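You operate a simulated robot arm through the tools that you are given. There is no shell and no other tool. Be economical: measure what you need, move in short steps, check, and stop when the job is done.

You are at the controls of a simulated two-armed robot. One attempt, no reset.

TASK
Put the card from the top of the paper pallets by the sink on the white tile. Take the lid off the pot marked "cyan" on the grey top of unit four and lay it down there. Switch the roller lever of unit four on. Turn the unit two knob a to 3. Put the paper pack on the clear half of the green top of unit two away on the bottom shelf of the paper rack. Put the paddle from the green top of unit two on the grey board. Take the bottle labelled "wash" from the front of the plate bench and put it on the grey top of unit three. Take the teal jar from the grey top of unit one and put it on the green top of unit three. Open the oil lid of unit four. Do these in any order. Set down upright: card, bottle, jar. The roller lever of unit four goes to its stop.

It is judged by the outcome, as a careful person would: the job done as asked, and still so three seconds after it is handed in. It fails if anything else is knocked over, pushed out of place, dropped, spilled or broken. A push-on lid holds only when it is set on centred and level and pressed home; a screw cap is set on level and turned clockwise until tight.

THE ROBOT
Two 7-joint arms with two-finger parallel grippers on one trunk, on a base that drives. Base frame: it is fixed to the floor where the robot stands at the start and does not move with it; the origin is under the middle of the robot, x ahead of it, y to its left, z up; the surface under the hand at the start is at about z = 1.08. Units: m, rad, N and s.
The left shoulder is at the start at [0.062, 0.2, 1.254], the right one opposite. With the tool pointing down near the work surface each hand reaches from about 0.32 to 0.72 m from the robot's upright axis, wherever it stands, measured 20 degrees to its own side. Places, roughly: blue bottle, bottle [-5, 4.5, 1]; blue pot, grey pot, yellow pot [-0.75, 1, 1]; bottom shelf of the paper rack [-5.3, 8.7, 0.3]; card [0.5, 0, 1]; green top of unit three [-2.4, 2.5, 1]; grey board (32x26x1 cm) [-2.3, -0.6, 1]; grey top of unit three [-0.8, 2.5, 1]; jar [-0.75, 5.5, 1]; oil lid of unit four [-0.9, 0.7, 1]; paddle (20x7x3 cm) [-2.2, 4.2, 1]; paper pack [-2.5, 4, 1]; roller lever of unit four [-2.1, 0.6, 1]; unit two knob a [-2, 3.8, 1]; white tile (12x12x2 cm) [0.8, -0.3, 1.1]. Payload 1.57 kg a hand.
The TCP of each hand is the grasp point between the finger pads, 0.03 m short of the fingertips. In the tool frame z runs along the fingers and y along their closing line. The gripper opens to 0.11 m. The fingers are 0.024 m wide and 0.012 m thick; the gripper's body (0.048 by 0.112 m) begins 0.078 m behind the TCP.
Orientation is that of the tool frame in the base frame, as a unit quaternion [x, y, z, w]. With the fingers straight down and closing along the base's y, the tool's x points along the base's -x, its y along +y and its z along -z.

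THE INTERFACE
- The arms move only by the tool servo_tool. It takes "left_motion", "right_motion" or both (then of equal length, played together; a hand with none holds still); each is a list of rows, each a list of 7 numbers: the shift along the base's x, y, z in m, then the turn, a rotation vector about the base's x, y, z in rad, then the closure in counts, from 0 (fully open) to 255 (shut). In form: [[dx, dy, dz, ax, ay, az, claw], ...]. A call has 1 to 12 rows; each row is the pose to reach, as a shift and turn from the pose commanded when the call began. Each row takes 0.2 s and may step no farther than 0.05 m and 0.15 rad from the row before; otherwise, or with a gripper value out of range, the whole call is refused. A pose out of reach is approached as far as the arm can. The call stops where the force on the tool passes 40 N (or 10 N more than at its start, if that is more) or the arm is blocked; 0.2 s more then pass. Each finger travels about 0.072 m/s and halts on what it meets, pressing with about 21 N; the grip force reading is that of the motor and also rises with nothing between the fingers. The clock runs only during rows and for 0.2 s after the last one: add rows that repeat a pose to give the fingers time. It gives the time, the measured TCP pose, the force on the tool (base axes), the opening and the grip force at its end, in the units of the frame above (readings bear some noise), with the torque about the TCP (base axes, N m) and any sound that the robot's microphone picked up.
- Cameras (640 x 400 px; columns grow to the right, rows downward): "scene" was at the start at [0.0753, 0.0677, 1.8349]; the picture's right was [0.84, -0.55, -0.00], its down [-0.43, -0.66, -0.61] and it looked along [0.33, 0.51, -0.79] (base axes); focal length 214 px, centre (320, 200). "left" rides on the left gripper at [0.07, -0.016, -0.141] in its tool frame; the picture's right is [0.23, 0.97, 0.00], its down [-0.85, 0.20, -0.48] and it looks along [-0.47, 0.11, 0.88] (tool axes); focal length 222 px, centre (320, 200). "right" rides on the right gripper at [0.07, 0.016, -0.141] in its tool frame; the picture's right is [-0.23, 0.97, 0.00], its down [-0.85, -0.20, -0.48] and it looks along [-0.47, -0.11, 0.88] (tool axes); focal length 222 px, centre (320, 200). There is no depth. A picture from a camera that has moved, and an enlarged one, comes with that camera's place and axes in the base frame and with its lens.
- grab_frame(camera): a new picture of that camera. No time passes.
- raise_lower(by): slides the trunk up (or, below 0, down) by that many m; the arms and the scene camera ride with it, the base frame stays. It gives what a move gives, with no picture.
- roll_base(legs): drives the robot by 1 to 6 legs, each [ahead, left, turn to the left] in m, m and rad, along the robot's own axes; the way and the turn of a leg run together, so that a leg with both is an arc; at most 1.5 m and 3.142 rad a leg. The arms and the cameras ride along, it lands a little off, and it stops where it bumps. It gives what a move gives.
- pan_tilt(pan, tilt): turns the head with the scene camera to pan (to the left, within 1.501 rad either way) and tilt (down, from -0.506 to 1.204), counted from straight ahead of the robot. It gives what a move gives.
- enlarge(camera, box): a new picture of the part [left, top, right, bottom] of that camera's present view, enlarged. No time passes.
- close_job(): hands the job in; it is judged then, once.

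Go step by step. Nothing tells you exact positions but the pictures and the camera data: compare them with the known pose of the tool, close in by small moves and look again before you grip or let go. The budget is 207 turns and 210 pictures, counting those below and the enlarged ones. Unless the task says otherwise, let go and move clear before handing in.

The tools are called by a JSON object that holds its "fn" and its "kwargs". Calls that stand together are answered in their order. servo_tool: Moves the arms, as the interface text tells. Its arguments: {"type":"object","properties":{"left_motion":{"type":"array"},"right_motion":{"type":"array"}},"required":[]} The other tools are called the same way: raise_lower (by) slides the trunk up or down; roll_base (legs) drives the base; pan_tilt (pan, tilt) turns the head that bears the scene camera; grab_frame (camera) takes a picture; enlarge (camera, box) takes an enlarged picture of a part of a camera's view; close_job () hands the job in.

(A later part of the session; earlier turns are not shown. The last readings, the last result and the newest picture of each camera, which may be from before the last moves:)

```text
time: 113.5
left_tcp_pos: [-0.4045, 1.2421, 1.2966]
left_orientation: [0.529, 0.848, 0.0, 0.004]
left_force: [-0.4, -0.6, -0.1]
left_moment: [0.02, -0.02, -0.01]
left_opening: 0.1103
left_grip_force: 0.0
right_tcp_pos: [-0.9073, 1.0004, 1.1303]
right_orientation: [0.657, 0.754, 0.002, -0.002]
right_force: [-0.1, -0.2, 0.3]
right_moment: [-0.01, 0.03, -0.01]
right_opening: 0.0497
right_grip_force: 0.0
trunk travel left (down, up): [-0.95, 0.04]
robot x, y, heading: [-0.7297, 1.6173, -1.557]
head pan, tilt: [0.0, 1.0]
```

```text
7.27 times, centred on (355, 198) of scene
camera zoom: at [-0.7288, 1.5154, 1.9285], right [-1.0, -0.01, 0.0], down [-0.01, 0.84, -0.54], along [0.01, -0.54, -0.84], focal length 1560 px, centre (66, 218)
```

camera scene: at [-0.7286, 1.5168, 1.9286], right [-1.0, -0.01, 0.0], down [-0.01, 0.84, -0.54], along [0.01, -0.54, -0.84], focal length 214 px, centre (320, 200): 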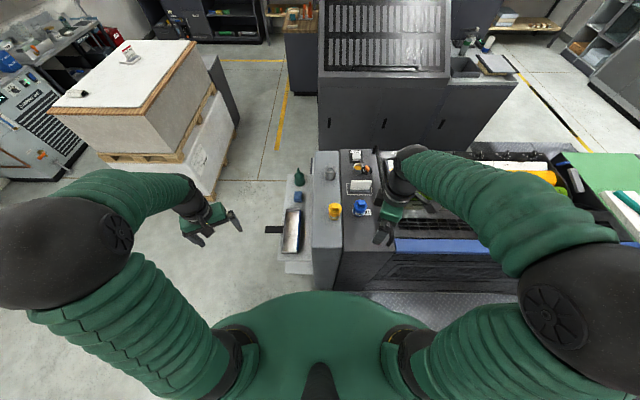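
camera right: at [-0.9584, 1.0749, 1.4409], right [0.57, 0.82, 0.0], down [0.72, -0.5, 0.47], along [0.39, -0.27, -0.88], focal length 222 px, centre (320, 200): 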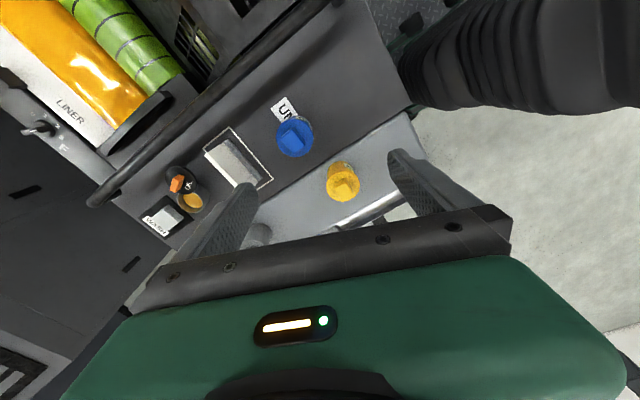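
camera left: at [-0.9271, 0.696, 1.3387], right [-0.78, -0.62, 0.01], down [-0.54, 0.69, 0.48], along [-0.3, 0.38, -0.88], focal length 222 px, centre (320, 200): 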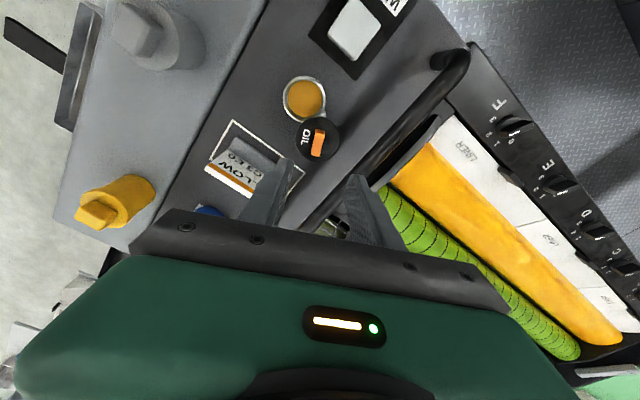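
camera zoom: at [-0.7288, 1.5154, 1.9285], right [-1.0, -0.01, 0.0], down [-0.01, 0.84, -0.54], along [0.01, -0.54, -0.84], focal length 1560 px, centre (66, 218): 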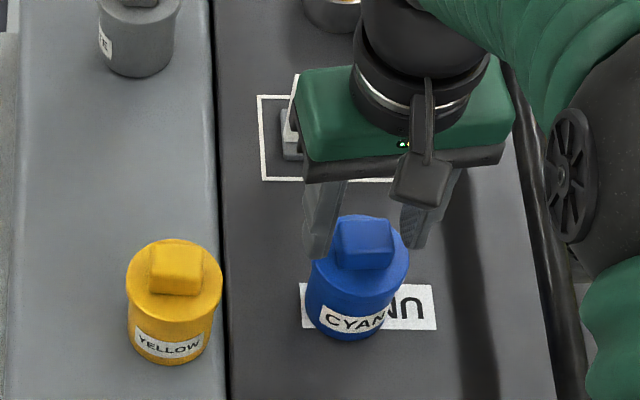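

{"fn": "servo_tool", "kwargs": {"right_motion": [[-0.005, -0.003, -0.004, 0, 0, 0, 140], [-0.005, -0.003, -0.01, 0, 0, 0, 140], [-0.005, -0.003, -0.01, 0, 0, 0, 200], [-0.005, -0.003, -0.01, 0, 0, 0, 255], [-0.005, -0.003, -0.01, 0, 0, 0, 255], [-0.005, -0.003, -0.01, 0, 0, 0, 255]]}}

{"fn": "enlarge", "kwargs": {"camera": "right", "box": [220, 60, 420, 210]}}

```text
time: 114.9
left_tcp_pos: [-0.4036, 1.2422, 1.2962]
left_orientation: [0.53, 0.848, 0.001, 0.003]
left_force: [-0.5, -0.8, -0.2]
left_moment: [-0.01, 0.02, -0.03]
left_opening: 0.1102
left_grip_force: 0.2
right_tcp_pos: [-0.9122, 0.9971, 1.1211]
right_orientation: [0.656, 0.754, 0.003, -0.002]
right_force: [0.4, 0.4, 0.3]
right_moment: [0.0, -0.02, 0.0]
right_opening: 0.0328
right_grip_force: 20.4
trunk travel left (down, up): [-0.95, 0.04]
robot x, y, heading: [-0.7313, 1.617, -1.555]
head pan, tilt: [0.0, 1.0]
heard: snap
```

```text
2.67 times, centred on (320, 135) of right
camera zoom: at [-0.9051, 1.0683, 1.2615], right [1.0, -0.09, 0.0], down [-0.08, -0.88, 0.47], along [-0.04, -0.47, -0.88], focal length 592 px, centre (320, 373)
```

zoom: 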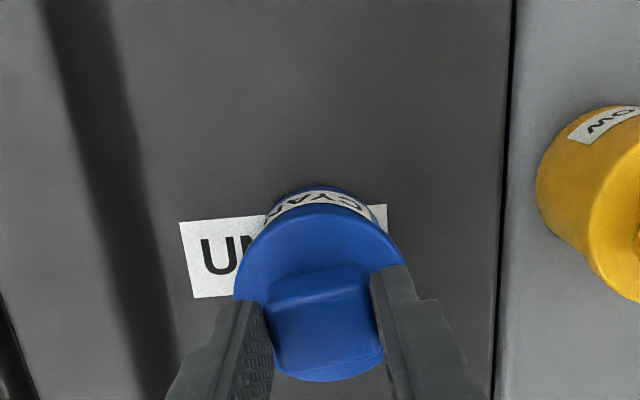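

{"fn": "servo_tool", "kwargs": {"right_motion": [[0, 0, 0.005, 0, 0, 0, 255], [0, 0, 0.012, 0, 0, 0, 255], [0, 0, 0.02, 0, 0, 0, 255], [0, 0, 0.03, 0, 0, 0, 255]]}}

{"fn": "enlarge", "kwargs": {"camera": "scene", "box": [310, 160, 400, 230]}}

```text
time: 115.9
left_tcp_pos: [-0.405, 1.2419, 1.2967]
left_orientation: [0.53, 0.848, 0.0, 0.004]
left_force: [-0.1, 0.2, -0.4]
left_moment: [0.05, -0.01, 0.01]
left_opening: 0.1096
left_grip_force: 0.1
right_tcp_pos: [-0.9128, 0.9975, 1.1506]
right_orientation: [0.657, 0.754, 0.002, -0.001]
right_force: [0.2, -0.7, -0.2]
right_moment: [0.01, -0.01, 0.02]
right_opening: 0.033
right_grip_force: 21.3
trunk travel left (down, up): [-0.95, 0.04]
robot x, y, heading: [-0.7316, 1.6176, -1.553]
head pan, tilt: [0.0, 1.0]
```

```text
5.71 times, centred on (355, 195) of scene
camera zoom: at [-0.7285, 1.5155, 1.9285], right [-1.0, -0.01, 0.0], down [-0.01, 0.84, -0.54], along [0.01, -0.54, -0.84], focal length 1226 px, centre (120, 229)
```

zoom: 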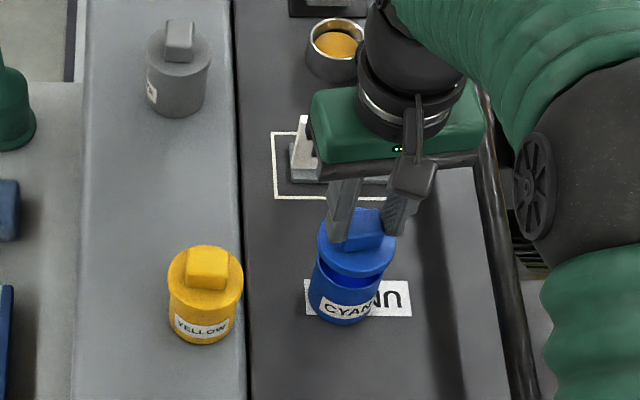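

{"fn": "servo_tool", "kwargs": {"right_motion": [[0, 0.01, 0.02, 0, 0, 0, 255], [0, 0.055, 0.02, 0, 0, 0, 255], [0, 0.1, 0.02, 0, 0, 0, 255], [0, 0.118, 0.02, 0, 0, 0, 255], [0, 0.118, -0.02, 0, 0, 0, 255], [0, 0.118, -0.06, 0, 0, 0, 255], [0, 0.118, -0.07, 0, 0, 0, 255]]}}

{"fn": "enlarge", "kwargs": {"camera": "scene", "box": [310, 160, 400, 250]}}

```text
time: 117.5
left_tcp_pos: [-0.4049, 1.2425, 1.2966]
left_orientation: [0.53, 0.848, -0.001, 0.004]
left_force: [0.2, 0.1, -0.4]
left_moment: [-0.03, 0.03, -0.03]
left_opening: 0.11
left_grip_force: 0.1
right_tcp_pos: [-0.9124, 1.1169, 1.0805]
right_orientation: [0.656, 0.755, 0.002, -0.001]
right_force: [0.8, 1.3, -0.2]
right_moment: [-0.03, -0.01, 0.0]
right_opening: 0.0329
right_grip_force: 20.9
trunk travel left (down, up): [-0.95, 0.04]
robot x, y, heading: [-0.7308, 1.619, -1.557]
head pan, tilt: [0.0, 1.0]
```

```text
4.44 times, centred on (355, 205) of scene
camera zoom: at [-0.7291, 1.5161, 1.9286], right [-1.0, -0.01, 0.0], down [-0.01, 0.84, -0.54], along [0.01, -0.54, -0.84], focal length 953 px, centre (164, 178)
```

zoom: 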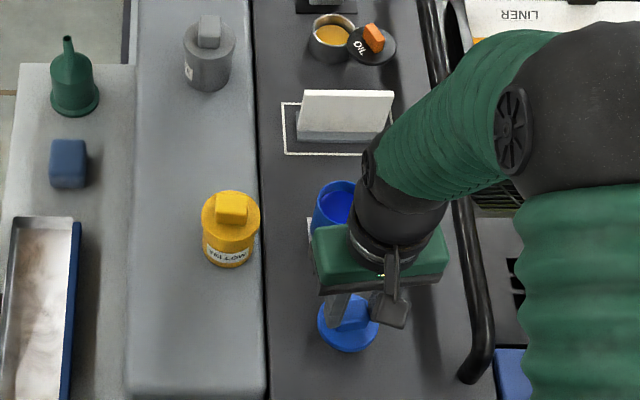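

{"fn": "servo_tool", "kwargs": {"right_motion": [[0, 0, -0.005, 0, 0, 0, 255], [0, 0, -0.009, 0, 0, 0, 255], [0, 0, -0.012, 0, 0, 0, 255], [0, 0, -0.015, 0, 0, 0, 255], [0, 0, -0.018, 0, 0, 0, 255]]}}

```text
time: 118.7
left_tcp_pos: [-0.4037, 1.2406, 1.2964]
left_orientation: [0.531, 0.848, 0.0, 0.005]
left_force: [-0.7, -0.6, 0.0]
left_moment: [-0.01, 0.01, 0.01]
left_opening: 0.1101
left_grip_force: 0.0
right_tcp_pos: [-0.9129, 1.1141, 1.0618]
right_orientation: [0.657, 0.754, 0.003, -0.003]
right_force: [-0.5, 0.6, -0.3]
right_moment: [0.0, 0.01, -0.02]
right_opening: 0.0325
right_grip_force: 20.6
trunk travel left (down, up): [-0.95, 0.04]
robot x, y, heading: [-0.7284, 1.619, -1.555]
head pan, tilt: [0.0, 1.0]
```

{"fn": "servo_tool", "kwargs": {"right_motion": [[0, 0, -0.002, 0, 0, 0, 255], [0, 0, -0.004, 0, 0, 0, 255], [0, 0, -0.006, 0, 0, 0, 255], [0, 0, -0.008, 0, 0, 0, 255]]}}

{"fn": "enlarge", "kwargs": {"camera": "scene", "box": [320, 190, 390, 250]}}

```text
time: 119.7
left_tcp_pos: [-0.4031, 1.2453, 1.2981]
left_orientation: [0.53, 0.848, 0.0, 0.004]
left_force: [0.4, -0.2, 0.0]
left_moment: [-0.05, -0.02, 0.04]
left_opening: 0.1101
left_grip_force: 0.2
right_tcp_pos: [-0.9132, 1.116, 1.0573]
right_orientation: [0.657, 0.754, 0.0, 0.001]
right_force: [-2.3, -1.3, 24.0]
right_moment: [-0.04, 0.13, -0.02]
right_opening: 0.0333
right_grip_force: 21.7
trunk travel left (down, up): [-0.95, 0.04]
robot x, y, heading: [-0.7265, 1.618, -1.554]
head pan, tilt: [0.0, 1.0]
```

```text
6.67 times, centred on (355, 220) of scene
camera zoom: at [-0.7276, 1.5217, 1.9294], right [-1.0, -0.01, 0.0], down [-0.01, 0.84, -0.54], along [0.01, -0.54, -0.84], focal length 1430 px, centre (87, 67)
```

zoom: 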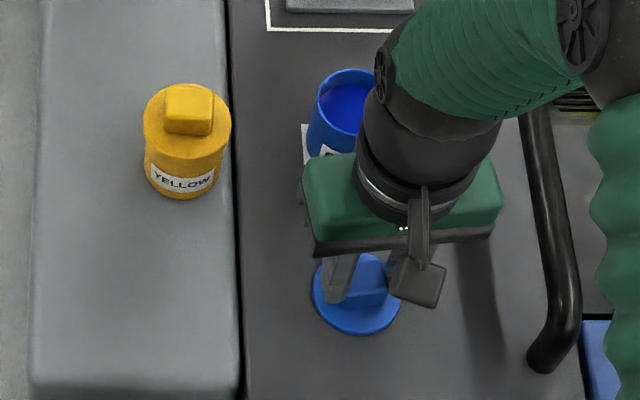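

{"fn": "servo_tool", "kwargs": {"right_motion": [[0, 0, 0.003, 0, 0, 0, 220], [0, 0, 0.003, 0, 0, 0, 150], [0, 0, 0.003, 0, 0, 0, 100], [0, 0, 0.003, 0, 0, 0, 100], [0, 0, 0.04, 0, 0, 0, 100], [0, 0, 0.09, 0, 0, 0, 100], [0, 0.02, 0.135, 0, 0, 0, 100], [0, 0.04, 0.18, 0, 0, 0, 100], [0, 0.06, 0.22, 0, 0, 0, 100], [0, 0.08, 0.26, 0, 0, 0, 100], [0, 0.1, 0.3, 0, 0, 0, 100]]}}

{"fn": "enlarge", "kwargs": {"camera": "scene", "box": [290, 150, 430, 260]}}

```text
time: 122.1
left_tcp_pos: [-0.4022, 1.2451, 1.2967]
left_orientation: [0.53, 0.848, -0.001, 0.004]
left_force: [0.6, -0.3, -1.0]
left_moment: [-0.07, -0.01, -0.02]
left_opening: 0.1102
left_grip_force: 0.1
right_tcp_pos: [-0.9127, 1.2196, 1.3548]
right_orientation: [0.657, 0.754, 0.001, -0.002]
right_force: [0.7, 0.4, 0.4]
right_moment: [0.01, -0.01, -0.02]
right_opening: 0.0669
right_grip_force: 0.0
trunk travel left (down, up): [-0.95, 0.04]
robot x, y, heading: [-0.7331, 1.6188, -1.553]
head pan, tilt: [0.0, 1.0]
```

```text
3.64 times, centred on (360, 205) of scene
camera zoom: at [-0.7283, 1.5211, 1.9288], right [-1.0, -0.01, 0.0], down [-0.01, 0.84, -0.54], along [0.01, -0.54, -0.84], focal length 780 px, centre (174, 182)
```

zoom: 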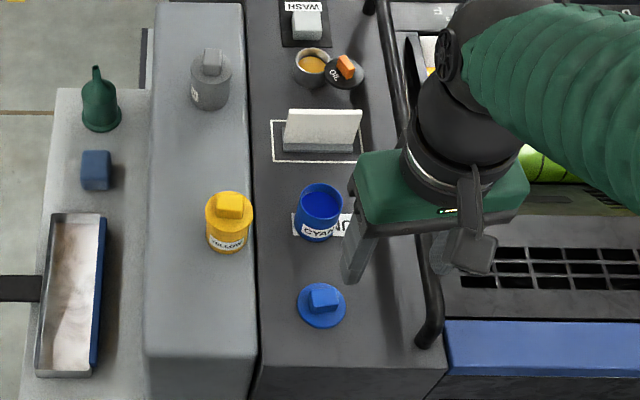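

{"fn": "roll_base", "kwargs": {"legs": [[0, 0, 1.557], [0.95, 0, 0], [0, 1.1, 0], [0, 1.1, 0], [0, 1.03, 0]]}}

{"fn": "pan_tilt", "kwargs": {"pan": 1.5, "tilt": 0.6}}

{"fn": "grab_frame", "kwargs": {"camera": "scene"}}

```text
time: 146.1
left_tcp_pos: [0.5931, 5.1429, 1.2976]
left_orientation: [-0.218, 0.976, 0.003, 0.003]
left_force: [-0.1, 0.3, 0.6]
left_moment: [0.02, 0.01, 0.0]
left_opening: 0.1098
left_grip_force: 0.0
right_tcp_pos: [0.6127, 4.6353, 1.3516]
right_orientation: [-0.061, 0.998, 0.002, -0.002]
right_force: [0.5, -0.1, -0.4]
right_moment: [0.0, 0.0, -0.04]
right_opening: 0.0669
right_grip_force: 0.1
trunk travel left (down, up): [-0.95, 0.04]
robot x, y, heading: [0.2106, 4.8248, 0.007]
head pan, tilt: [0.0, 1.0]
```

```text
time: 147.7
left_tcp_pos: [0.5926, 5.1475, 1.2964]
left_orientation: [-0.217, 0.976, 0.002, 0.002]
left_force: [0.2, -1.0, -0.6]
left_moment: [0.03, -0.01, 0.03]
left_opening: 0.1099
left_grip_force: 0.2
right_tcp_pos: [0.6119, 4.6394, 1.354]
right_orientation: [-0.061, 0.998, 0.0, -0.002]
right_force: [0.3, 0.3, -0.1]
right_moment: [0.01, 0.05, -0.01]
right_opening: 0.0671
right_grip_force: 0.1
trunk travel left (down, up): [-0.95, 0.04]
robot x, y, heading: [0.214, 4.827, -0.003]
head pan, tilt: [1.499, 0.6]
```

```text
105 pictures are left
camera scene: at [0.2532, 4.9168, 1.9607], right [1.0, -0.07, 0.0], down [-0.04, -0.56, -0.82], along [0.06, 0.82, -0.57], focal length 214 px, centre (320, 200)
```

scene: 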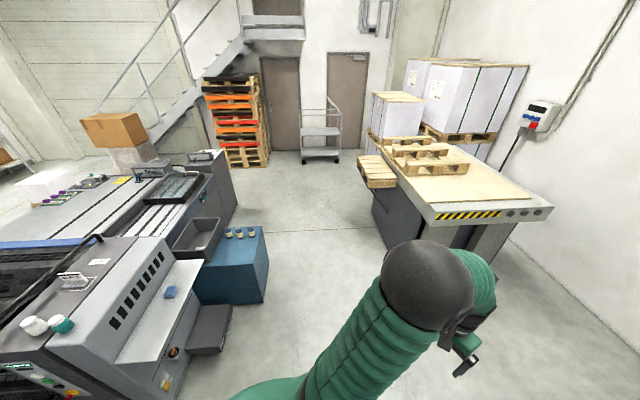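

{"fn": "enlarge", "kwargs": {"camera": "scene", "box": [0, 260, 120, 340]}}

{"fn": "roll_base", "kwargs": {"legs": [[-0.92, 0, 0], [0, 0, 1.57]]}}

{"fn": "pan_tilt", "kwargs": {"pan": 0, "tilt": 1.0}}

{"fn": "grab_frame", "kwargs": {"camera": "scene"}}

```text
5.00 times, centred on (60, 300) of scene
camera zoom: at [0.2532, 4.9168, 1.9607], right [1.0, -0.07, 0.0], down [-0.04, -0.56, -0.82], along [0.06, 0.82, -0.57], focal length 1072 px, centre (1620, -300)
```

zoom: 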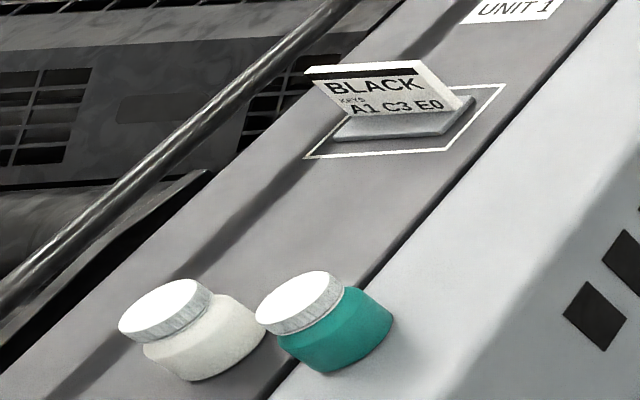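

```text
time: 156.4
left_tcp_pos: [-1.0422, 5.205, 1.2966]
left_orientation: [0.845, -0.534, -0.004, 0.001]
left_force: [0.3, -0.2, 0.0]
left_moment: [-0.01, 0.01, -0.01]
left_opening: 0.11
left_grip_force: 0.1
right_tcp_pos: [-0.5323, 5.2268, 1.3535]
right_orientation: [0.751, -0.661, 0.001, 0.001]
right_force: [-1.2, 0.1, 0.5]
right_moment: [0.04, 0.02, -0.04]
right_opening: 0.0669
right_grip_force: 0.1
trunk travel left (down, up): [-0.95, 0.04]
robot x, y, heading: [-0.7147, 4.824, 1.579]
head pan, tilt: [1.499, 0.6]
```

```text
time: 158.0
left_tcp_pos: [-1.0423, 5.2045, 1.2974]
left_orientation: [0.845, -0.535, -0.004, -0.001]
left_force: [0.4, 0.7, -1.5]
left_moment: [-0.02, 0.01, 0.01]
left_opening: 0.11
left_grip_force: 0.0
right_tcp_pos: [-0.5316, 5.2258, 1.3537]
right_orientation: [0.751, -0.66, 0.002, 0.001]
right_force: [-0.3, 0.3, -0.5]
right_moment: [-0.02, 0.01, -0.04]
right_opening: 0.0669
right_grip_force: 0.1
trunk travel left (down, up): [-0.95, 0.04]
robot x, y, heading: [-0.7157, 4.8225, 1.572]
head pan, tilt: [0.0, 1.0]
```

```text
103 pictures are left
camera scene: at [-0.7175, 4.9314, 1.9286], right [1.0, 0.01, 0.0], down [0.0, -0.84, -0.54], along [0.0, 0.54, -0.84], focal length 214 px, centre (320, 200)
```

scene: 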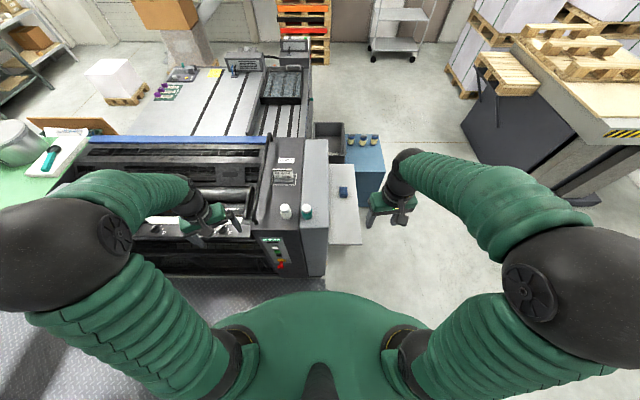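

{"fn": "servo_tool", "kwargs": {"right_motion": [[-0.025, 0.02, 0, 0, 0, 0.14, 0], [-0.05, 0.04, 0, 0, 0, 0.28, 0], [-0.075, 0.06, 0, 0, 0, 0.42, 0], [-0.1, 0.08, 0, 0, 0, 0.56, 0], [-0.125, 0.1, 0, 0, 0, 0.7, 0], [-0.15, 0.12, 0, 0, 0, 0.84, 0], [-0.175, 0.14, 0, 0, 0, 0.98, 0], [-0.2, 0.16, 0, 0, 0, 1.12, 0], [-0.225, 0.18, -0.02, 0, 0, 1.26, 0], [-0.246, 0.2, -0.04, 0, 0, 1.4, 0], [-0.246, 0.204, -0.07, 0, 0, 1.445, 0], [-0.246, 0.204, -0.1, 0, 0, 1.445, 0]]}}

{"fn": "grab_frame", "kwargs": {"camera": "right"}}

{"fn": "enlarge", "kwargs": {"camera": "scene", "box": [250, 160, 350, 230]}}

```text
time: 160.6
left_tcp_pos: [-1.0408, 5.2056, 1.2973]
left_orientation: [0.845, -0.534, -0.004, -0.001]
left_force: [0.5, -0.2, -0.4]
left_moment: [0.02, -0.01, 0.03]
left_opening: 0.11
left_grip_force: 0.1
right_tcp_pos: [-0.7795, 5.4299, 1.2539]
right_orientation: [1.0, 0.001, 0.001, 0.001]
right_force: [0.1, 0.7, 0.2]
right_moment: [-0.03, 0.03, -0.03]
right_opening: 0.1102
right_grip_force: 0.0
trunk travel left (down, up): [-0.95, 0.04]
robot x, y, heading: [-0.7176, 4.8279, 1.574]
head pan, tilt: [0.0, 1.0]
```

```text
102 pictures are left
camera right: at [-0.7089, 5.4144, 1.3952], right [-0.22, -0.97, 0.0], down [-0.86, 0.2, 0.48], along [-0.46, 0.11, -0.88], focal length 222 px, centre (320, 200)
```

right: 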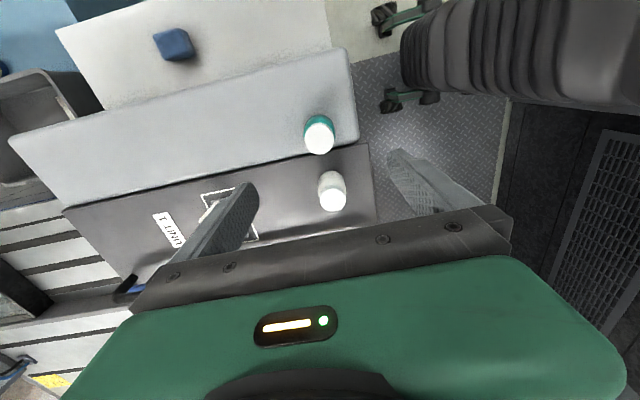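

```text
5.71 times, centred on (300, 195) of scene
camera zoom: at [-0.7184, 4.9324, 1.9286], right [1.0, 0.0, 0.0], down [0.0, -0.84, -0.54], along [0.0, 0.54, -0.84], focal length 1226 px, centre (434, 229)
```

zoom: 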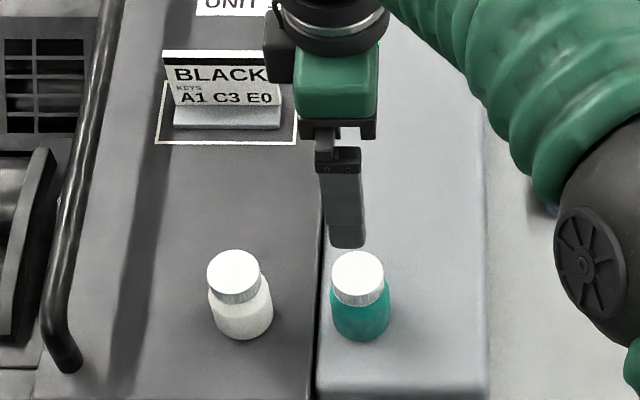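

{"fn": "servo_tool", "kwargs": {"right_motion": [[0.004, 0.001, -0.04, 0, 0, 0, 0], [0.004, 0.001, -0.085, 0, 0, 0, 0], [0.004, 0.001, -0.13, 0, 0, 0, 0], [0.004, 0.001, -0.165, 0, 0, 0, 40]]}}

{"fn": "grab_frame", "kwargs": {"camera": "right"}}

{"fn": "enlarge", "kwargs": {"camera": "scene", "box": [270, 180, 340, 230]}}

```text
time: 161.6
left_tcp_pos: [-1.0423, 5.2057, 1.297]
left_orientation: [0.845, -0.535, -0.004, 0.0]
left_force: [-0.1, 0.2, 0.1]
left_moment: [0.01, 0.03, 0.0]
left_opening: 0.1101
left_grip_force: 0.0
right_tcp_pos: [-0.7755, 5.4317, 1.0886]
right_orientation: [1.0, 0.001, 0.001, 0.001]
right_force: [-0.1, 0.3, -0.1]
right_moment: [0.01, -0.01, 0.01]
right_opening: 0.0928
right_grip_force: 0.1
trunk travel left (down, up): [-0.95, 0.04]
robot x, y, heading: [-0.7145, 4.8262, 1.575]
head pan, tilt: [0.0, 1.0]
```

```text
100 pictures are left
camera right: at [-0.7056, 5.4164, 1.23], right [-0.23, -0.97, 0.0], down [-0.86, 0.2, 0.48], along [-0.46, 0.11, -0.88], focal length 222 px, centre (320, 200)
```

right: 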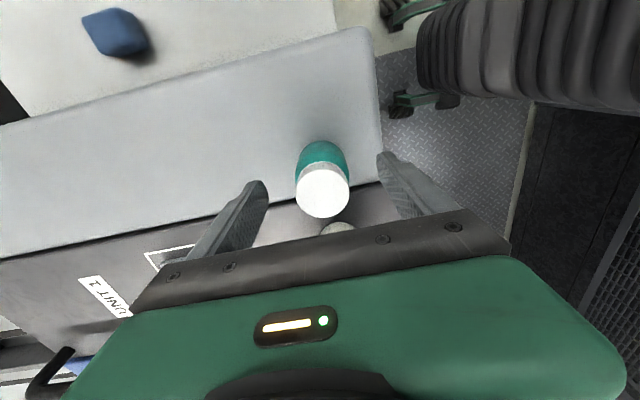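

```text
8.00 times, centred on (305, 205) of scene
camera zoom: at [-0.7195, 4.9337, 1.9285], right [1.0, 0.0, 0.0], down [0.0, -0.84, -0.54], along [0.0, 0.54, -0.84], focal length 1716 px, centre (440, 160)
```

zoom: 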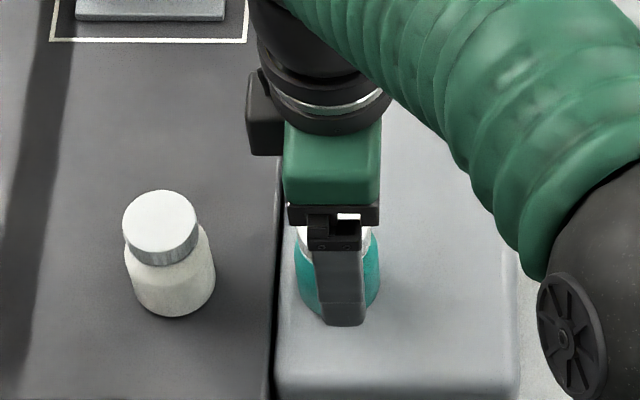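

{"fn": "servo_tool", "kwargs": {"right_motion": [[0, 0, -0.015, 0, 0, 0, 40], [0, 0, -0.028, 0, 0, 0, 60], [0, 0, -0.028, 0, 0, 0, 130], [0, 0, -0.028, 0, 0, 0, 200], [0, 0, -0.028, 0, 0, 0, 255], [0, 0, -0.028, 0, 0, 0, 255], [0, 0, -0.028, 0, 0, 0, 255]]}}

{"fn": "servo_tool", "kwargs": {"right_motion": [[0, 0, 0.03, 0, 0, 0, 255], [0, -0.02, 0.07, 0, 0, 0, 255], [0.02, -0.05, 0.11, 0, 0, 0, 255], [0.04, -0.08, 0.14, 0, 0, 0, 255], [0.06, -0.11, 0.17, 0, 0, 0, 255], [0.08, -0.14, 0.2, 0, 0, 0, 255], [0.1, -0.17, 0.23, 0, 0, 0, 255], [0.12, -0.2, 0.25, 0, 0, 0, 255]]}}

{"fn": "grab_frame", "kwargs": {"camera": "right"}}

```text
time: 163.2
left_tcp_pos: [-1.0425, 5.2051, 1.298]
left_orientation: [0.846, -0.534, -0.004, -0.001]
left_force: [0.7, -0.2, 0.4]
left_moment: [0.01, 0.0, -0.01]
left_opening: 0.1102
left_grip_force: 0.0
right_tcp_pos: [-0.7756, 5.4326, 1.0609]
right_orientation: [1.0, 0.001, 0.002, 0.001]
right_force: [-0.5, -0.5, 0.4]
right_moment: [-0.02, -0.01, 0.0]
right_opening: 0.049
right_grip_force: 21.4
trunk travel left (down, up): [-0.95, 0.04]
robot x, y, heading: [-0.7162, 4.8286, 1.571]
head pan, tilt: [0.0, 1.0]
```

```text
refused: row 3 steps farther than a row can; nothing moved
```

```text
98 pictures are left
camera right: at [-0.7055, 5.4163, 1.2019], right [-0.23, -0.97, 0.0], down [-0.86, 0.2, 0.47], along [-0.46, 0.11, -0.88], focal length 222 px, centre (320, 200)
```

right: 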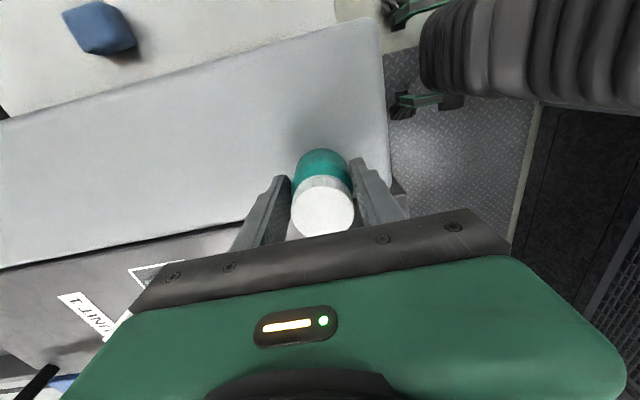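

{"fn": "servo_tool", "kwargs": {"right_motion": [[0, 0, 0.03, 0, 0, 0, 255], [0, -0.01, 0.075, 0, 0, 0, 255], [0.01, -0.03, 0.115, 0, 0, 0, 255], [0.03, -0.05, 0.15, 0, 0, 0, 255], [0.05, -0.07, 0.185, 0, 0, 0, 255], [0.07, -0.09, 0.22, 0, 0, 0, 255], [0.09, -0.11, 0.255, 0, 0, 0, 255], [0.11, -0.13, 0.29, 0, 0, 0, 255], [0.12, -0.16, 0.32, 0, 0, 0, 255], [0.12, -0.18, 0.35, 0, 0, 0, 255]], "left_motion": [[0, 0, 0.02, 0, 0, 0, 0], [0, 0, 0.04, 0, 0, 0, 0], [0, 0, 0.06, 0, 0, 0, 0], [0, 0, 0.08, 0, 0, 0, 0], [0, 0, 0.1, 0, 0, 0, 0], [0, 0, 0.12, 0, 0, 0, 0], [0, 0, 0.12, 0, 0, 0, 0], [0, 0, 0.12, 0, 0, 0, 0], [0, 0, 0.12, 0, 0, 0, 0], [0, 0, 0.12, 0, 0, 0, 0]]}}

{"fn": "roll_base", "kwargs": {"legs": [[0, 0.85, 0], [0, 0.85, 0], [0, 0, 1.57], [0, 0, 1.57]]}}

{"fn": "grab_frame", "kwargs": {"camera": "scene"}}

```text
time: 165.4
left_tcp_pos: [-1.0415, 5.2005, 1.418]
left_orientation: [0.845, -0.534, -0.004, 0.0]
left_force: [-0.6, 0.4, 0.8]
left_moment: [-0.01, -0.01, 0.02]
left_opening: 0.1099
left_grip_force: 0.0
right_tcp_pos: [-0.6552, 5.2475, 1.4122]
right_orientation: [1.0, 0.0, 0.001, 0.001]
right_force: [0.1, -0.2, -1.1]
right_moment: [0.03, -0.01, -0.02]
right_opening: 0.0489
right_grip_force: 20.3
trunk travel left (down, up): [-0.95, 0.04]
robot x, y, heading: [-0.7189, 4.8248, 1.577]
head pan, tilt: [0.0, 1.0]
```

```text
time: 181.7
left_tcp_pos: [-2.1027, 4.4416, 1.4166]
left_orientation: [0.535, 0.845, -0.001, 0.004]
left_force: [0.9, -0.7, -0.8]
left_moment: [0.02, -0.01, -0.02]
left_opening: 0.1099
left_grip_force: 0.1
right_tcp_pos: [-2.4888, 4.3961, 1.4103]
right_orientation: [0.0, 1.0, 0.0, -0.001]
right_force: [1.6, 0.9, 0.1]
right_moment: [0.0, 0.01, 0.02]
right_opening: 0.0487
right_grip_force: 21.4
trunk travel left (down, up): [-0.95, 0.04]
robot x, y, heading: [-2.4266, 4.8205, -1.564]
head pan, tilt: [0.0, 1.0]
```

```text
97 pictures are left
camera scene: at [-2.4238, 4.7178, 1.9286], right [-1.0, 0.0, 0.0], down [0.0, 0.84, -0.54], along [0.0, -0.54, -0.84], focal length 214 px, centre (320, 200)
```

scene: 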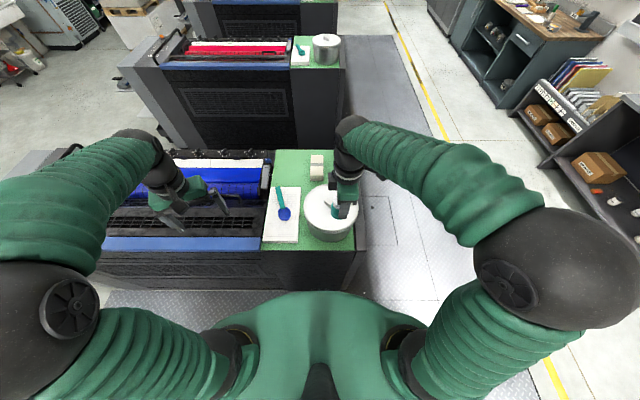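

{"fn": "enlarge", "kwargs": {"camera": "scene", "box": [240, 140, 370, 250]}}

```text
3.64 times, centred on (305, 195) of scene
camera zoom: at [-2.4238, 4.7178, 1.9286], right [-1.0, 0.0, 0.0], down [0.0, 0.84, -0.54], along [0.0, -0.54, -0.84], focal length 780 px, centre (374, 218)
```

zoom: 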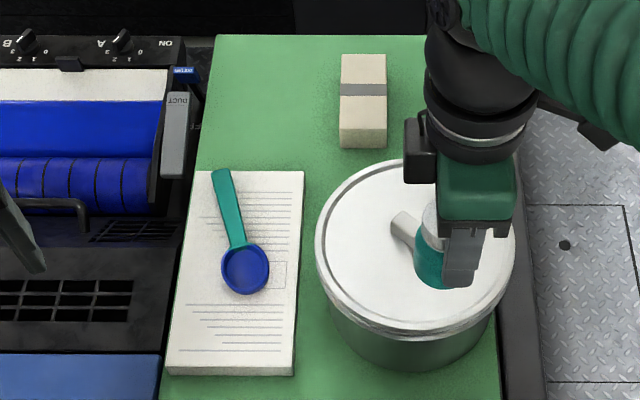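

{"fn": "roll_base", "kwargs": {"legs": [[0.08, 0, 0]]}}

{"fn": "servo_tool", "kwargs": {"left_motion": [[-0.02, -0.035, 0, 0, 0, -0.05, 0], [-0.04, -0.07, -0.02, 0, 0, -0.1, 0], [-0.06, -0.1, -0.05, 0, 0, -0.16, 0], [-0.08, -0.13, -0.08, 0, 0, -0.16, 0], [-0.1, -0.16, -0.11, 0, 0, -0.16, 0], [-0.115, -0.19, -0.14, 0, 0, -0.16, 0], [-0.128, -0.215, -0.18, 0, 0, -0.16, 0], [-0.128, -0.215, -0.22, 0, 0, -0.16, 0]]}}

{"fn": "grab_frame", "kwargs": {"camera": "left"}}

```text
time: 182.8
left_tcp_pos: [-2.1018, 4.3824, 1.4233]
left_orientation: [0.535, 0.845, -0.006, 0.009]
left_force: [0.2, 0.8, -0.7]
left_moment: [-0.08, 0.02, -0.01]
left_opening: 0.1098
left_grip_force: 0.2
right_tcp_pos: [-2.4891, 4.3355, 1.4169]
right_orientation: [0.0, 1.0, -0.008, -0.001]
right_force: [-0.2, 1.9, -0.6]
right_moment: [-0.04, 0.02, -0.02]
right_opening: 0.0489
right_grip_force: 20.6
trunk travel left (down, up): [-0.95, 0.04]
robot x, y, heading: [-2.4274, 4.7394, -1.57]
head pan, tilt: [0.0, 1.0]
```

```text
time: 184.6
left_tcp_pos: [-2.2294, 4.146, 1.1948]
left_orientation: [0.6, 0.8, 0.0, 0.003]
left_force: [1.2, -0.6, 0.9]
left_moment: [0.02, 0.0, -0.02]
left_opening: 0.1099
left_grip_force: 0.1
right_tcp_pos: [-2.489, 4.3155, 1.4114]
right_orientation: [-0.001, 1.0, 0.001, -0.002]
right_force: [0.3, -0.6, -0.8]
right_moment: [-0.02, -0.03, 0.02]
right_opening: 0.0491
right_grip_force: 20.8
trunk travel left (down, up): [-0.95, 0.04]
robot x, y, heading: [-2.4243, 4.7383, -1.566]
head pan, tilt: [0.0, 1.0]
```

```text
95 pictures are left
camera left: at [-2.2669, 4.2086, 1.3371], right [0.87, 0.49, 0.0], down [0.43, -0.76, 0.49], along [0.24, -0.42, -0.87], focal length 222 px, centre (320, 200)
```

left: 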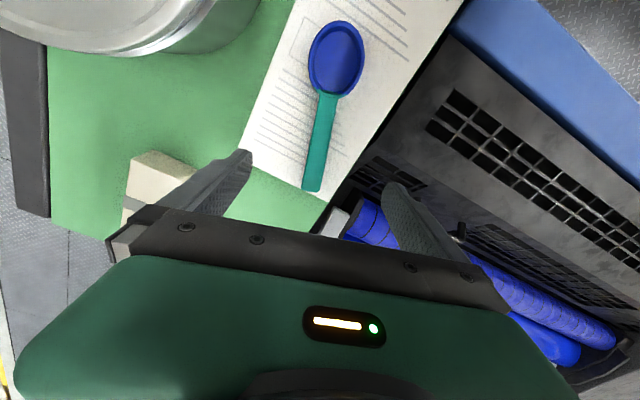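

{"fn": "servo_tool", "kwargs": {"left_motion": [[-0.004, 0.005, -0.02, 0, 0, 0.04, 80], [-0.007, 0.01, -0.05, 0, 0, 0.09, 150], [-0.007, 0.01, -0.08, 0, 0, 0.09, 160], [-0.007, 0.01, -0.085, 0, 0, 0.09, 160]]}}

{"fn": "grab_frame", "kwargs": {"camera": "left"}}

{"fn": "enlarge", "kwargs": {"camera": "scene", "box": [250, 170, 330, 240]}}

```text
time: 185.6
left_tcp_pos: [-2.237, 4.159, 1.1122]
left_orientation: [0.563, 0.826, -0.001, 0.005]
left_force: [0.2, 0.7, -0.5]
left_moment: [0.03, 0.04, 0.01]
left_opening: 0.0409
left_grip_force: 0.0
right_tcp_pos: [-2.4881, 4.318, 1.4123]
right_orientation: [0.001, 1.0, 0.0, -0.002]
right_force: [0.2, 0.6, -1.5]
right_moment: [-0.02, 0.08, -0.01]
right_opening: 0.0488
right_grip_force: 21.0
trunk travel left (down, up): [-0.95, 0.04]
robot x, y, heading: [-2.4255, 4.7376, -1.567]
head pan, tilt: [0.0, 1.0]
```

```text
94 pictures are left
camera left: at [-2.2789, 4.2185, 1.2534], right [0.82, 0.57, 0.0], down [0.49, -0.72, 0.49], along [0.28, -0.4, -0.87], focal length 222 px, centre (320, 200)
```

left: 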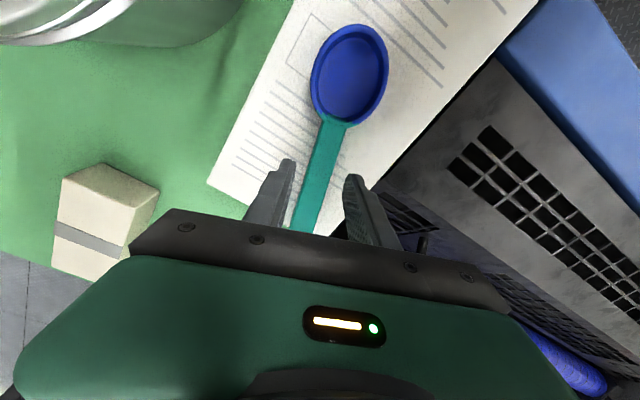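

```text
5.71 times, centred on (290, 205) of scene
camera zoom: at [-2.423, 4.6347, 1.9285], right [-1.0, 0.0, 0.0], down [0.0, 0.84, -0.54], along [0.0, -0.54, -0.84], focal length 1226 px, centre (491, 171)
```

zoom: 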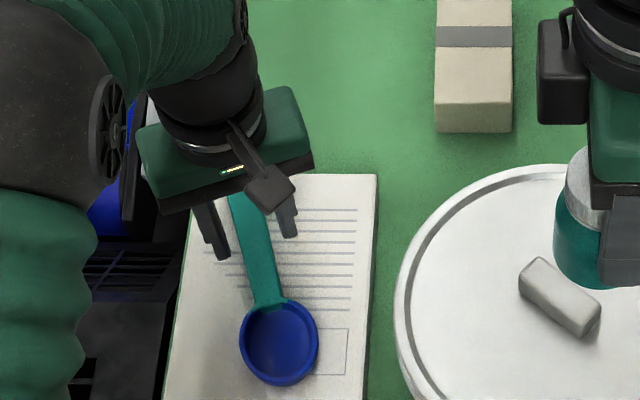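

{"fn": "servo_tool", "kwargs": {"left_motion": [[0, 0, -0.008, 0, 0, -0.06, 160], [0, 0, -0.014, 0, 0, -0.06, 160], [0, 0, -0.018, 0, 0, -0.06, 160], [0, 0, -0.022, 0, 0, -0.06, 160]]}}

{"fn": "grab_frame", "kwargs": {"camera": "left"}}

```text
time: 186.6
left_tcp_pos: [-2.2358, 4.1578, 1.0905]
left_orientation: [0.589, 0.808, -0.001, 0.004]
left_force: [0.0, 0.0, -0.8]
left_moment: [-0.01, 0.0, 0.0]
left_opening: 0.0411
left_grip_force: 0.0
right_tcp_pos: [-2.4879, 4.3178, 1.4115]
right_orientation: [0.0, 1.0, 0.0, -0.002]
right_force: [0.8, 0.1, -0.6]
right_moment: [0.0, 0.01, 0.01]
right_opening: 0.0485
right_grip_force: 21.5
trunk travel left (down, up): [-0.95, 0.04]
robot x, y, heading: [-2.4235, 4.7374, -1.57]
head pan, tilt: [0.0, 1.0]
```

```text
92 pictures are left
camera left: at [-2.2751, 4.2213, 1.2321], right [0.86, 0.52, 0.0], down [0.45, -0.75, 0.49], along [0.25, -0.42, -0.87], focal length 222 px, centre (320, 200)
```

left: 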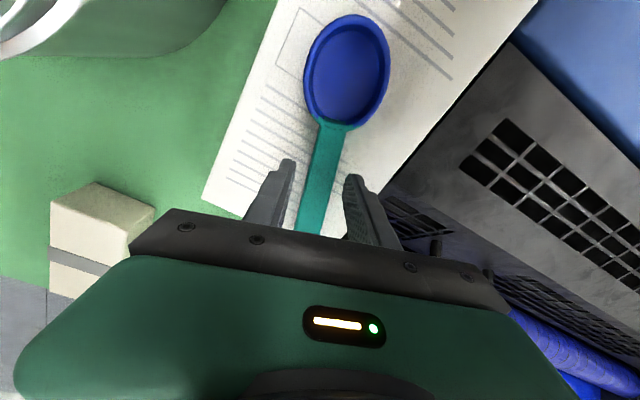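

{"fn": "servo_tool", "kwargs": {"left_motion": [[0, 0, -0.003, 0, 0, 0, 160], [0, 0, -0.006, 0, 0, 0, 160], [0, 0, -0.009, 0, 0, 0, 160], [0, 0, -0.012, 0, 0, 0, 160], [0, 0, -0.015, 0, 0, 0, 160]]}}

```text
time: 187.8
left_tcp_pos: [-2.2375, 4.1586, 1.0752]
left_orientation: [0.589, 0.808, -0.002, 0.004]
left_force: [-0.2, -0.1, -0.7]
left_moment: [0.0, -0.02, 0.0]
left_opening: 0.0411
left_grip_force: 0.1
right_tcp_pos: [-2.4888, 4.3178, 1.4117]
right_orientation: [0.0, 1.0, 0.0, -0.002]
right_force: [-1.0, 0.3, -1.2]
right_moment: [-0.05, 0.03, 0.03]
right_opening: 0.0489
right_grip_force: 21.3
trunk travel left (down, up): [-0.95, 0.04]
robot x, y, heading: [-2.4257, 4.74, -1.562]
head pan, tilt: [0.0, 1.0]
```

{"fn": "enlarge", "kwargs": {"camera": "left", "box": [240, 80, 400, 220]}}

{"fn": "enlarge", "kwargs": {"camera": "scene", "box": [260, 185, 310, 225]}}

```text
2.86 times, centred on (320, 150) of left
camera zoom: at [-2.2753, 4.2207, 1.2171], right [0.86, 0.52, 0.0], down [0.45, -0.75, 0.49], along [0.25, -0.42, -0.87], focal length 635 px, centre (320, 343)
```

zoom: 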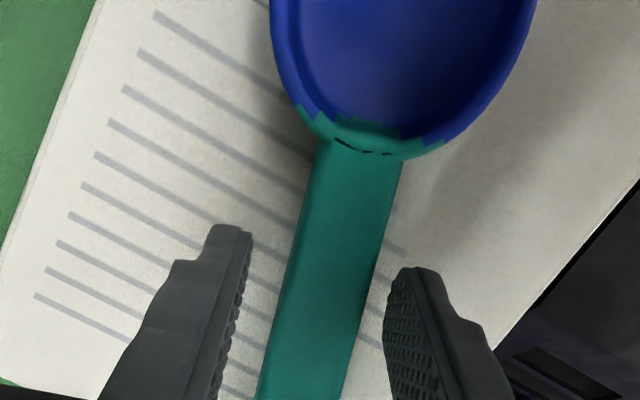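

```text
10.00 times, centred on (285, 205) of scene
camera zoom: at [-2.4235, 4.6352, 1.9285], right [-1.0, 0.0, 0.0], down [0.0, 0.84, -0.54], along [0.0, -0.54, -0.84], focal length 2145 px, centre (670, 150)
```

zoom: 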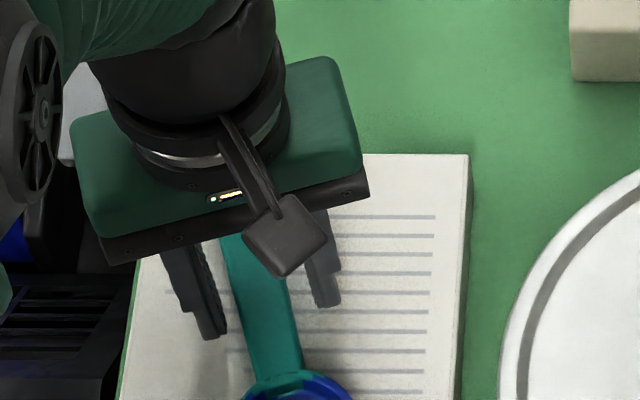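

{"fn": "servo_tool", "kwargs": {"left_motion": [[0, 0, -0.003, 0, 0, 0, 160], [0, 0, -0.006, 0, 0, 0, 160], [0, 0, -0.008, 0, 0, 0, 160], [0, 0, -0.01, 0, 0, 0, 160], [0, 0, -0.012, 0, 0, 0, 160]]}}

```text
time: 189.0
left_tcp_pos: [-2.2372, 4.1583, 1.063]
left_orientation: [0.588, 0.809, -0.001, 0.004]
left_force: [-0.2, 0.0, 0.0]
left_moment: [-0.01, -0.01, -0.01]
left_opening: 0.0411
left_grip_force: 0.0
right_tcp_pos: [-2.4872, 4.3172, 1.4115]
right_orientation: [0.0, 1.0, 0.001, -0.001]
right_force: [0.2, 0.6, -1.6]
right_moment: [0.02, -0.02, 0.01]
right_opening: 0.049
right_grip_force: 20.9
trunk travel left (down, up): [-0.95, 0.04]
robot x, y, heading: [-2.424, 4.7373, -1.568]
head pan, tilt: [0.0, 1.0]
```

{"fn": "enlarge", "kwargs": {"camera": "left", "box": [240, 80, 400, 220]}}

```text
2.86 times, centred on (320, 150) of left
camera zoom: at [-2.2754, 4.2209, 1.2052], right [0.86, 0.52, 0.0], down [0.45, -0.75, 0.49], along [0.25, -0.42, -0.87], focal length 635 px, centre (320, 343)
```

zoom: 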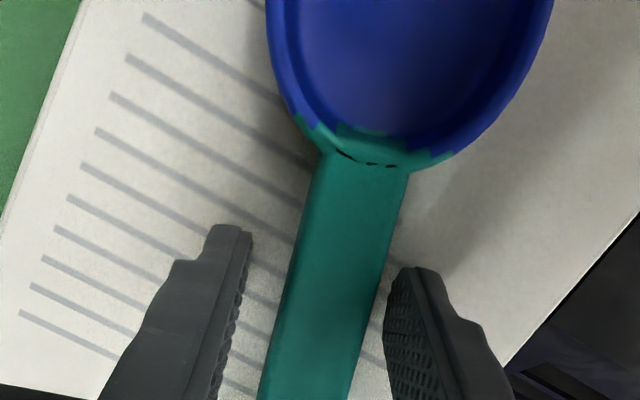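

{"fn": "servo_tool", "kwargs": {"left_motion": [[0, 0, 0, 0, 0, 0, 220], [0, 0, 0, 0, 0, 0, 255], [0, 0, 0, 0, 0, 0, 255]]}}

{"fn": "enlarge", "kwargs": {"camera": "left", "box": [240, 80, 400, 220]}}

```text
time: 189.8
left_tcp_pos: [-2.2368, 4.1593, 1.0635]
left_orientation: [0.588, 0.809, -0.001, 0.005]
left_force: [0.0, 0.4, -0.2]
left_moment: [-0.05, -0.01, -0.01]
left_opening: 0.0234
left_grip_force: 20.9
right_tcp_pos: [-2.4885, 4.3179, 1.4118]
right_orientation: [0.0, 1.0, 0.0, -0.001]
right_force: [-0.5, 1.0, -1.0]
right_moment: [-0.02, 0.02, -0.01]
right_opening: 0.0488
right_grip_force: 21.4
trunk travel left (down, up): [-0.95, 0.04]
robot x, y, heading: [-2.4276, 4.7344, -1.567]
head pan, tilt: [0.0, 1.0]
```

```text
2.86 times, centred on (320, 150) of left
camera zoom: at [-2.2754, 4.2209, 1.2053], right [0.86, 0.52, 0.0], down [0.45, -0.75, 0.49], along [0.25, -0.42, -0.87], focal length 635 px, centre (320, 343)
```

zoom: 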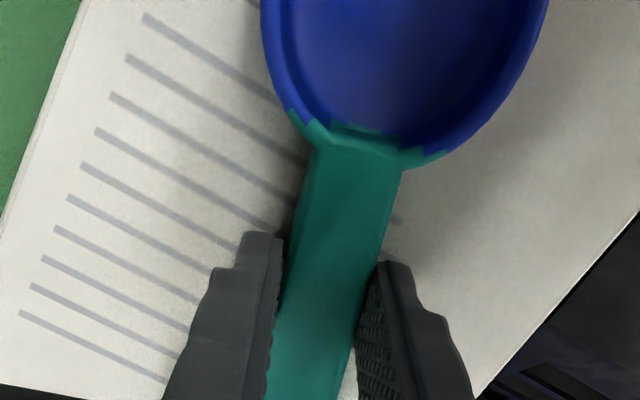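

{"fn": "servo_tool", "kwargs": {"left_motion": [[0, 0, 0.02, 0, 0, 0, 255], [0, 0, 0.06, 0, 0, 0, 255], [0.01, 0.01, 0.1, 0, 0, 0, 255], [0.02, 0.03, 0.14, 0, 0, 0, 255], [0.04, 0.06, 0.17, 0, 0, 0, 255], [0.06, 0.09, 0.2, 0, 0, 0, 255], [0.08, 0.12, 0.23, 0, 0, 0, 255], [0.1, 0.15, 0.26, 0, 0, 0, 255], [0.1, 0.18, 0.29, 0, 0, 0, 255], [0.1, 0.2, 0.32, 0, 0, 0, 255]]}}

{"fn": "grab_frame", "kwargs": {"camera": "scene"}}

```text
time: 192.0
left_tcp_pos: [-2.1375, 4.3615, 1.3845]
left_orientation: [0.589, 0.808, -0.001, 0.005]
left_force: [0.2, 0.1, -0.5]
left_moment: [-0.02, -0.03, 0.02]
left_opening: 0.0231
left_grip_force: 20.5
right_tcp_pos: [-2.4884, 4.3198, 1.4128]
right_orientation: [0.0, 1.0, -0.001, -0.001]
right_force: [-0.2, 0.3, -0.4]
right_moment: [-0.04, -0.01, -0.02]
right_opening: 0.0488
right_grip_force: 21.1
trunk travel left (down, up): [-0.95, 0.04]
robot x, y, heading: [-2.4274, 4.7384, -1.564]
head pan, tilt: [0.0, 1.0]
```

```text
87 pictures are left
camera scene: at [-2.424, 4.6405, 1.9288], right [-1.0, 0.0, 0.0], down [0.0, 0.84, -0.54], along [0.0, -0.54, -0.84], focal length 214 px, centre (320, 200)
```

scene: 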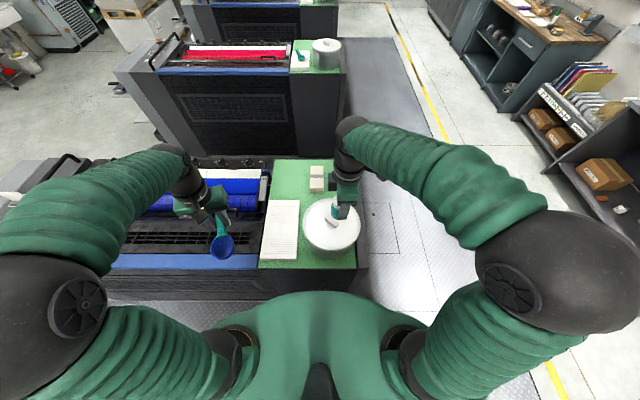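

{"fn": "roll_base", "kwargs": {"legs": [[0, -0.8, 0], [1.1, 0, 0], [1.05, 0, 0], [0, 0, 1.567]]}}

{"fn": "grab_frame", "kwargs": {"camera": "scene"}}

```text
time: 210.2
left_tcp_pos: [-2.8281, 2.8875, 1.3846]
left_orientation: [-0.155, 0.988, 0.002, 0.004]
left_force: [-0.3, 0.3, -0.2]
left_moment: [0.04, -0.02, 0.0]
left_opening: 0.0232
left_grip_force: 20.8
right_tcp_pos: [-2.789, 2.5363, 1.411]
right_orientation: [-0.706, 0.708, -0.002, -0.001]
right_force: [0.1, -0.2, -0.7]
right_moment: [-0.02, 0.0, -0.02]
right_opening: 0.0489
right_grip_force: 21.1
trunk travel left (down, up): [-0.95, 0.04]
robot x, y, heading: [-3.2088, 2.602, 0.001]
head pan, tilt: [0.0, 1.0]
```

```text
86 pictures are left
camera scene: at [-3.1052, 2.6019, 1.9286], right [0.0, -1.0, 0.0], down [-0.84, 0.0, -0.54], along [0.54, 0.0, -0.84], focal length 214 px, centre (320, 200)
```

scene: 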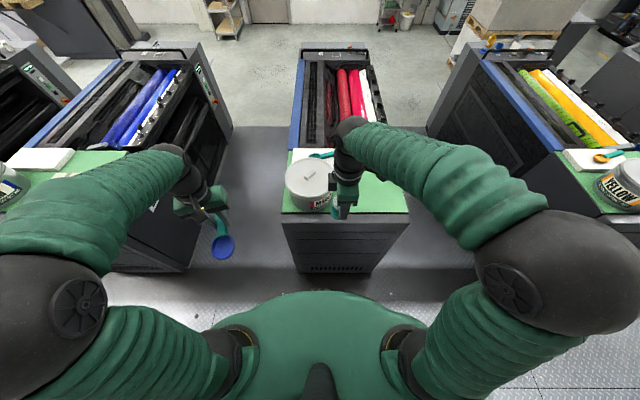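

{"fn": "roll_base", "kwargs": {"legs": [[0.1, -0.27, 0]]}}

{"fn": "servo_tool", "kwargs": {"right_motion": [[0.045, 0, 0, 0, 0, 0, 255], [0.09, 0, 0, 0, 0, 0, 255], [0.135, 0, 0, 0, 0, 0, 255], [0.18, 0, -0.01, 0, 0, 0, 255], [0.2, 0, -0.05, 0, 0, 0, 255], [0.2, 0, -0.1, 0, 0, 0, 255], [0.2, 0, -0.15, 0, 0, 0, 255], [0.2, 0, -0.2, 0, 0, 0, 255], [0.2, 0, -0.25, 0, 0, 0, 255]]}}

{"fn": "grab_frame", "kwargs": {"camera": "scene"}}

```text
time: 212.2
left_tcp_pos: [-2.7312, 2.6245, 1.3825]
left_orientation: [-0.154, 0.988, 0.0, 0.005]
left_force: [-0.5, 0.3, -1.0]
left_moment: [0.0, -0.05, 0.02]
left_opening: 0.0233
left_grip_force: 20.9
right_tcp_pos: [-2.6918, 2.2724, 1.4114]
right_orientation: [-0.707, 0.707, -0.003, -0.002]
right_force: [0.3, -0.2, -1.4]
right_moment: [-0.04, -0.01, 0.04]
right_opening: 0.0487
right_grip_force: 21.2
trunk travel left (down, up): [-0.95, 0.04]
robot x, y, heading: [-3.1085, 2.3301, 0.001]
head pan, tilt: [0.0, 1.0]
```

```text
time: 214.2
left_tcp_pos: [-2.7273, 2.624, 1.383]
left_orientation: [-0.155, 0.988, 0.001, 0.003]
left_force: [1.1, 0.4, -0.6]
left_moment: [0.0, 0.0, -0.02]
left_opening: 0.0235
left_grip_force: 20.9
right_tcp_pos: [-2.489, 2.2713, 1.1596]
right_orientation: [-0.707, 0.707, -0.002, -0.002]
right_force: [0.1, 0.4, -0.9]
right_moment: [-0.04, 0.0, -0.02]
right_opening: 0.0491
right_grip_force: 21.0
trunk travel left (down, up): [-0.95, 0.04]
robot x, y, heading: [-3.1091, 2.3274, -0.002]
head pan, tilt: [0.0, 1.0]
```

```text
85 pictures are left
camera scene: at [-3.0002, 2.3386, 1.9284], right [0.0, -1.0, 0.0], down [-0.84, 0.0, -0.54], along [0.54, 0.0, -0.84], focal length 214 px, centre (320, 200)
```

scene: 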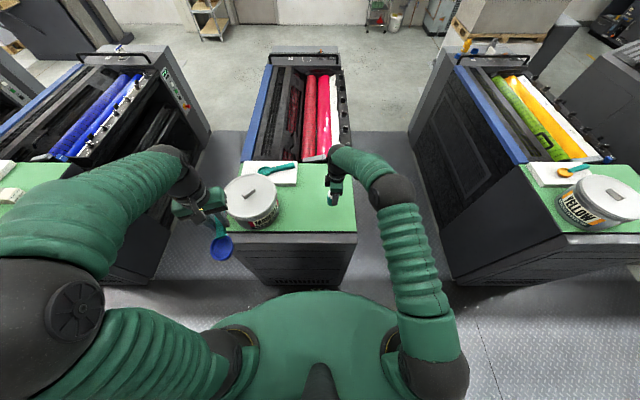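

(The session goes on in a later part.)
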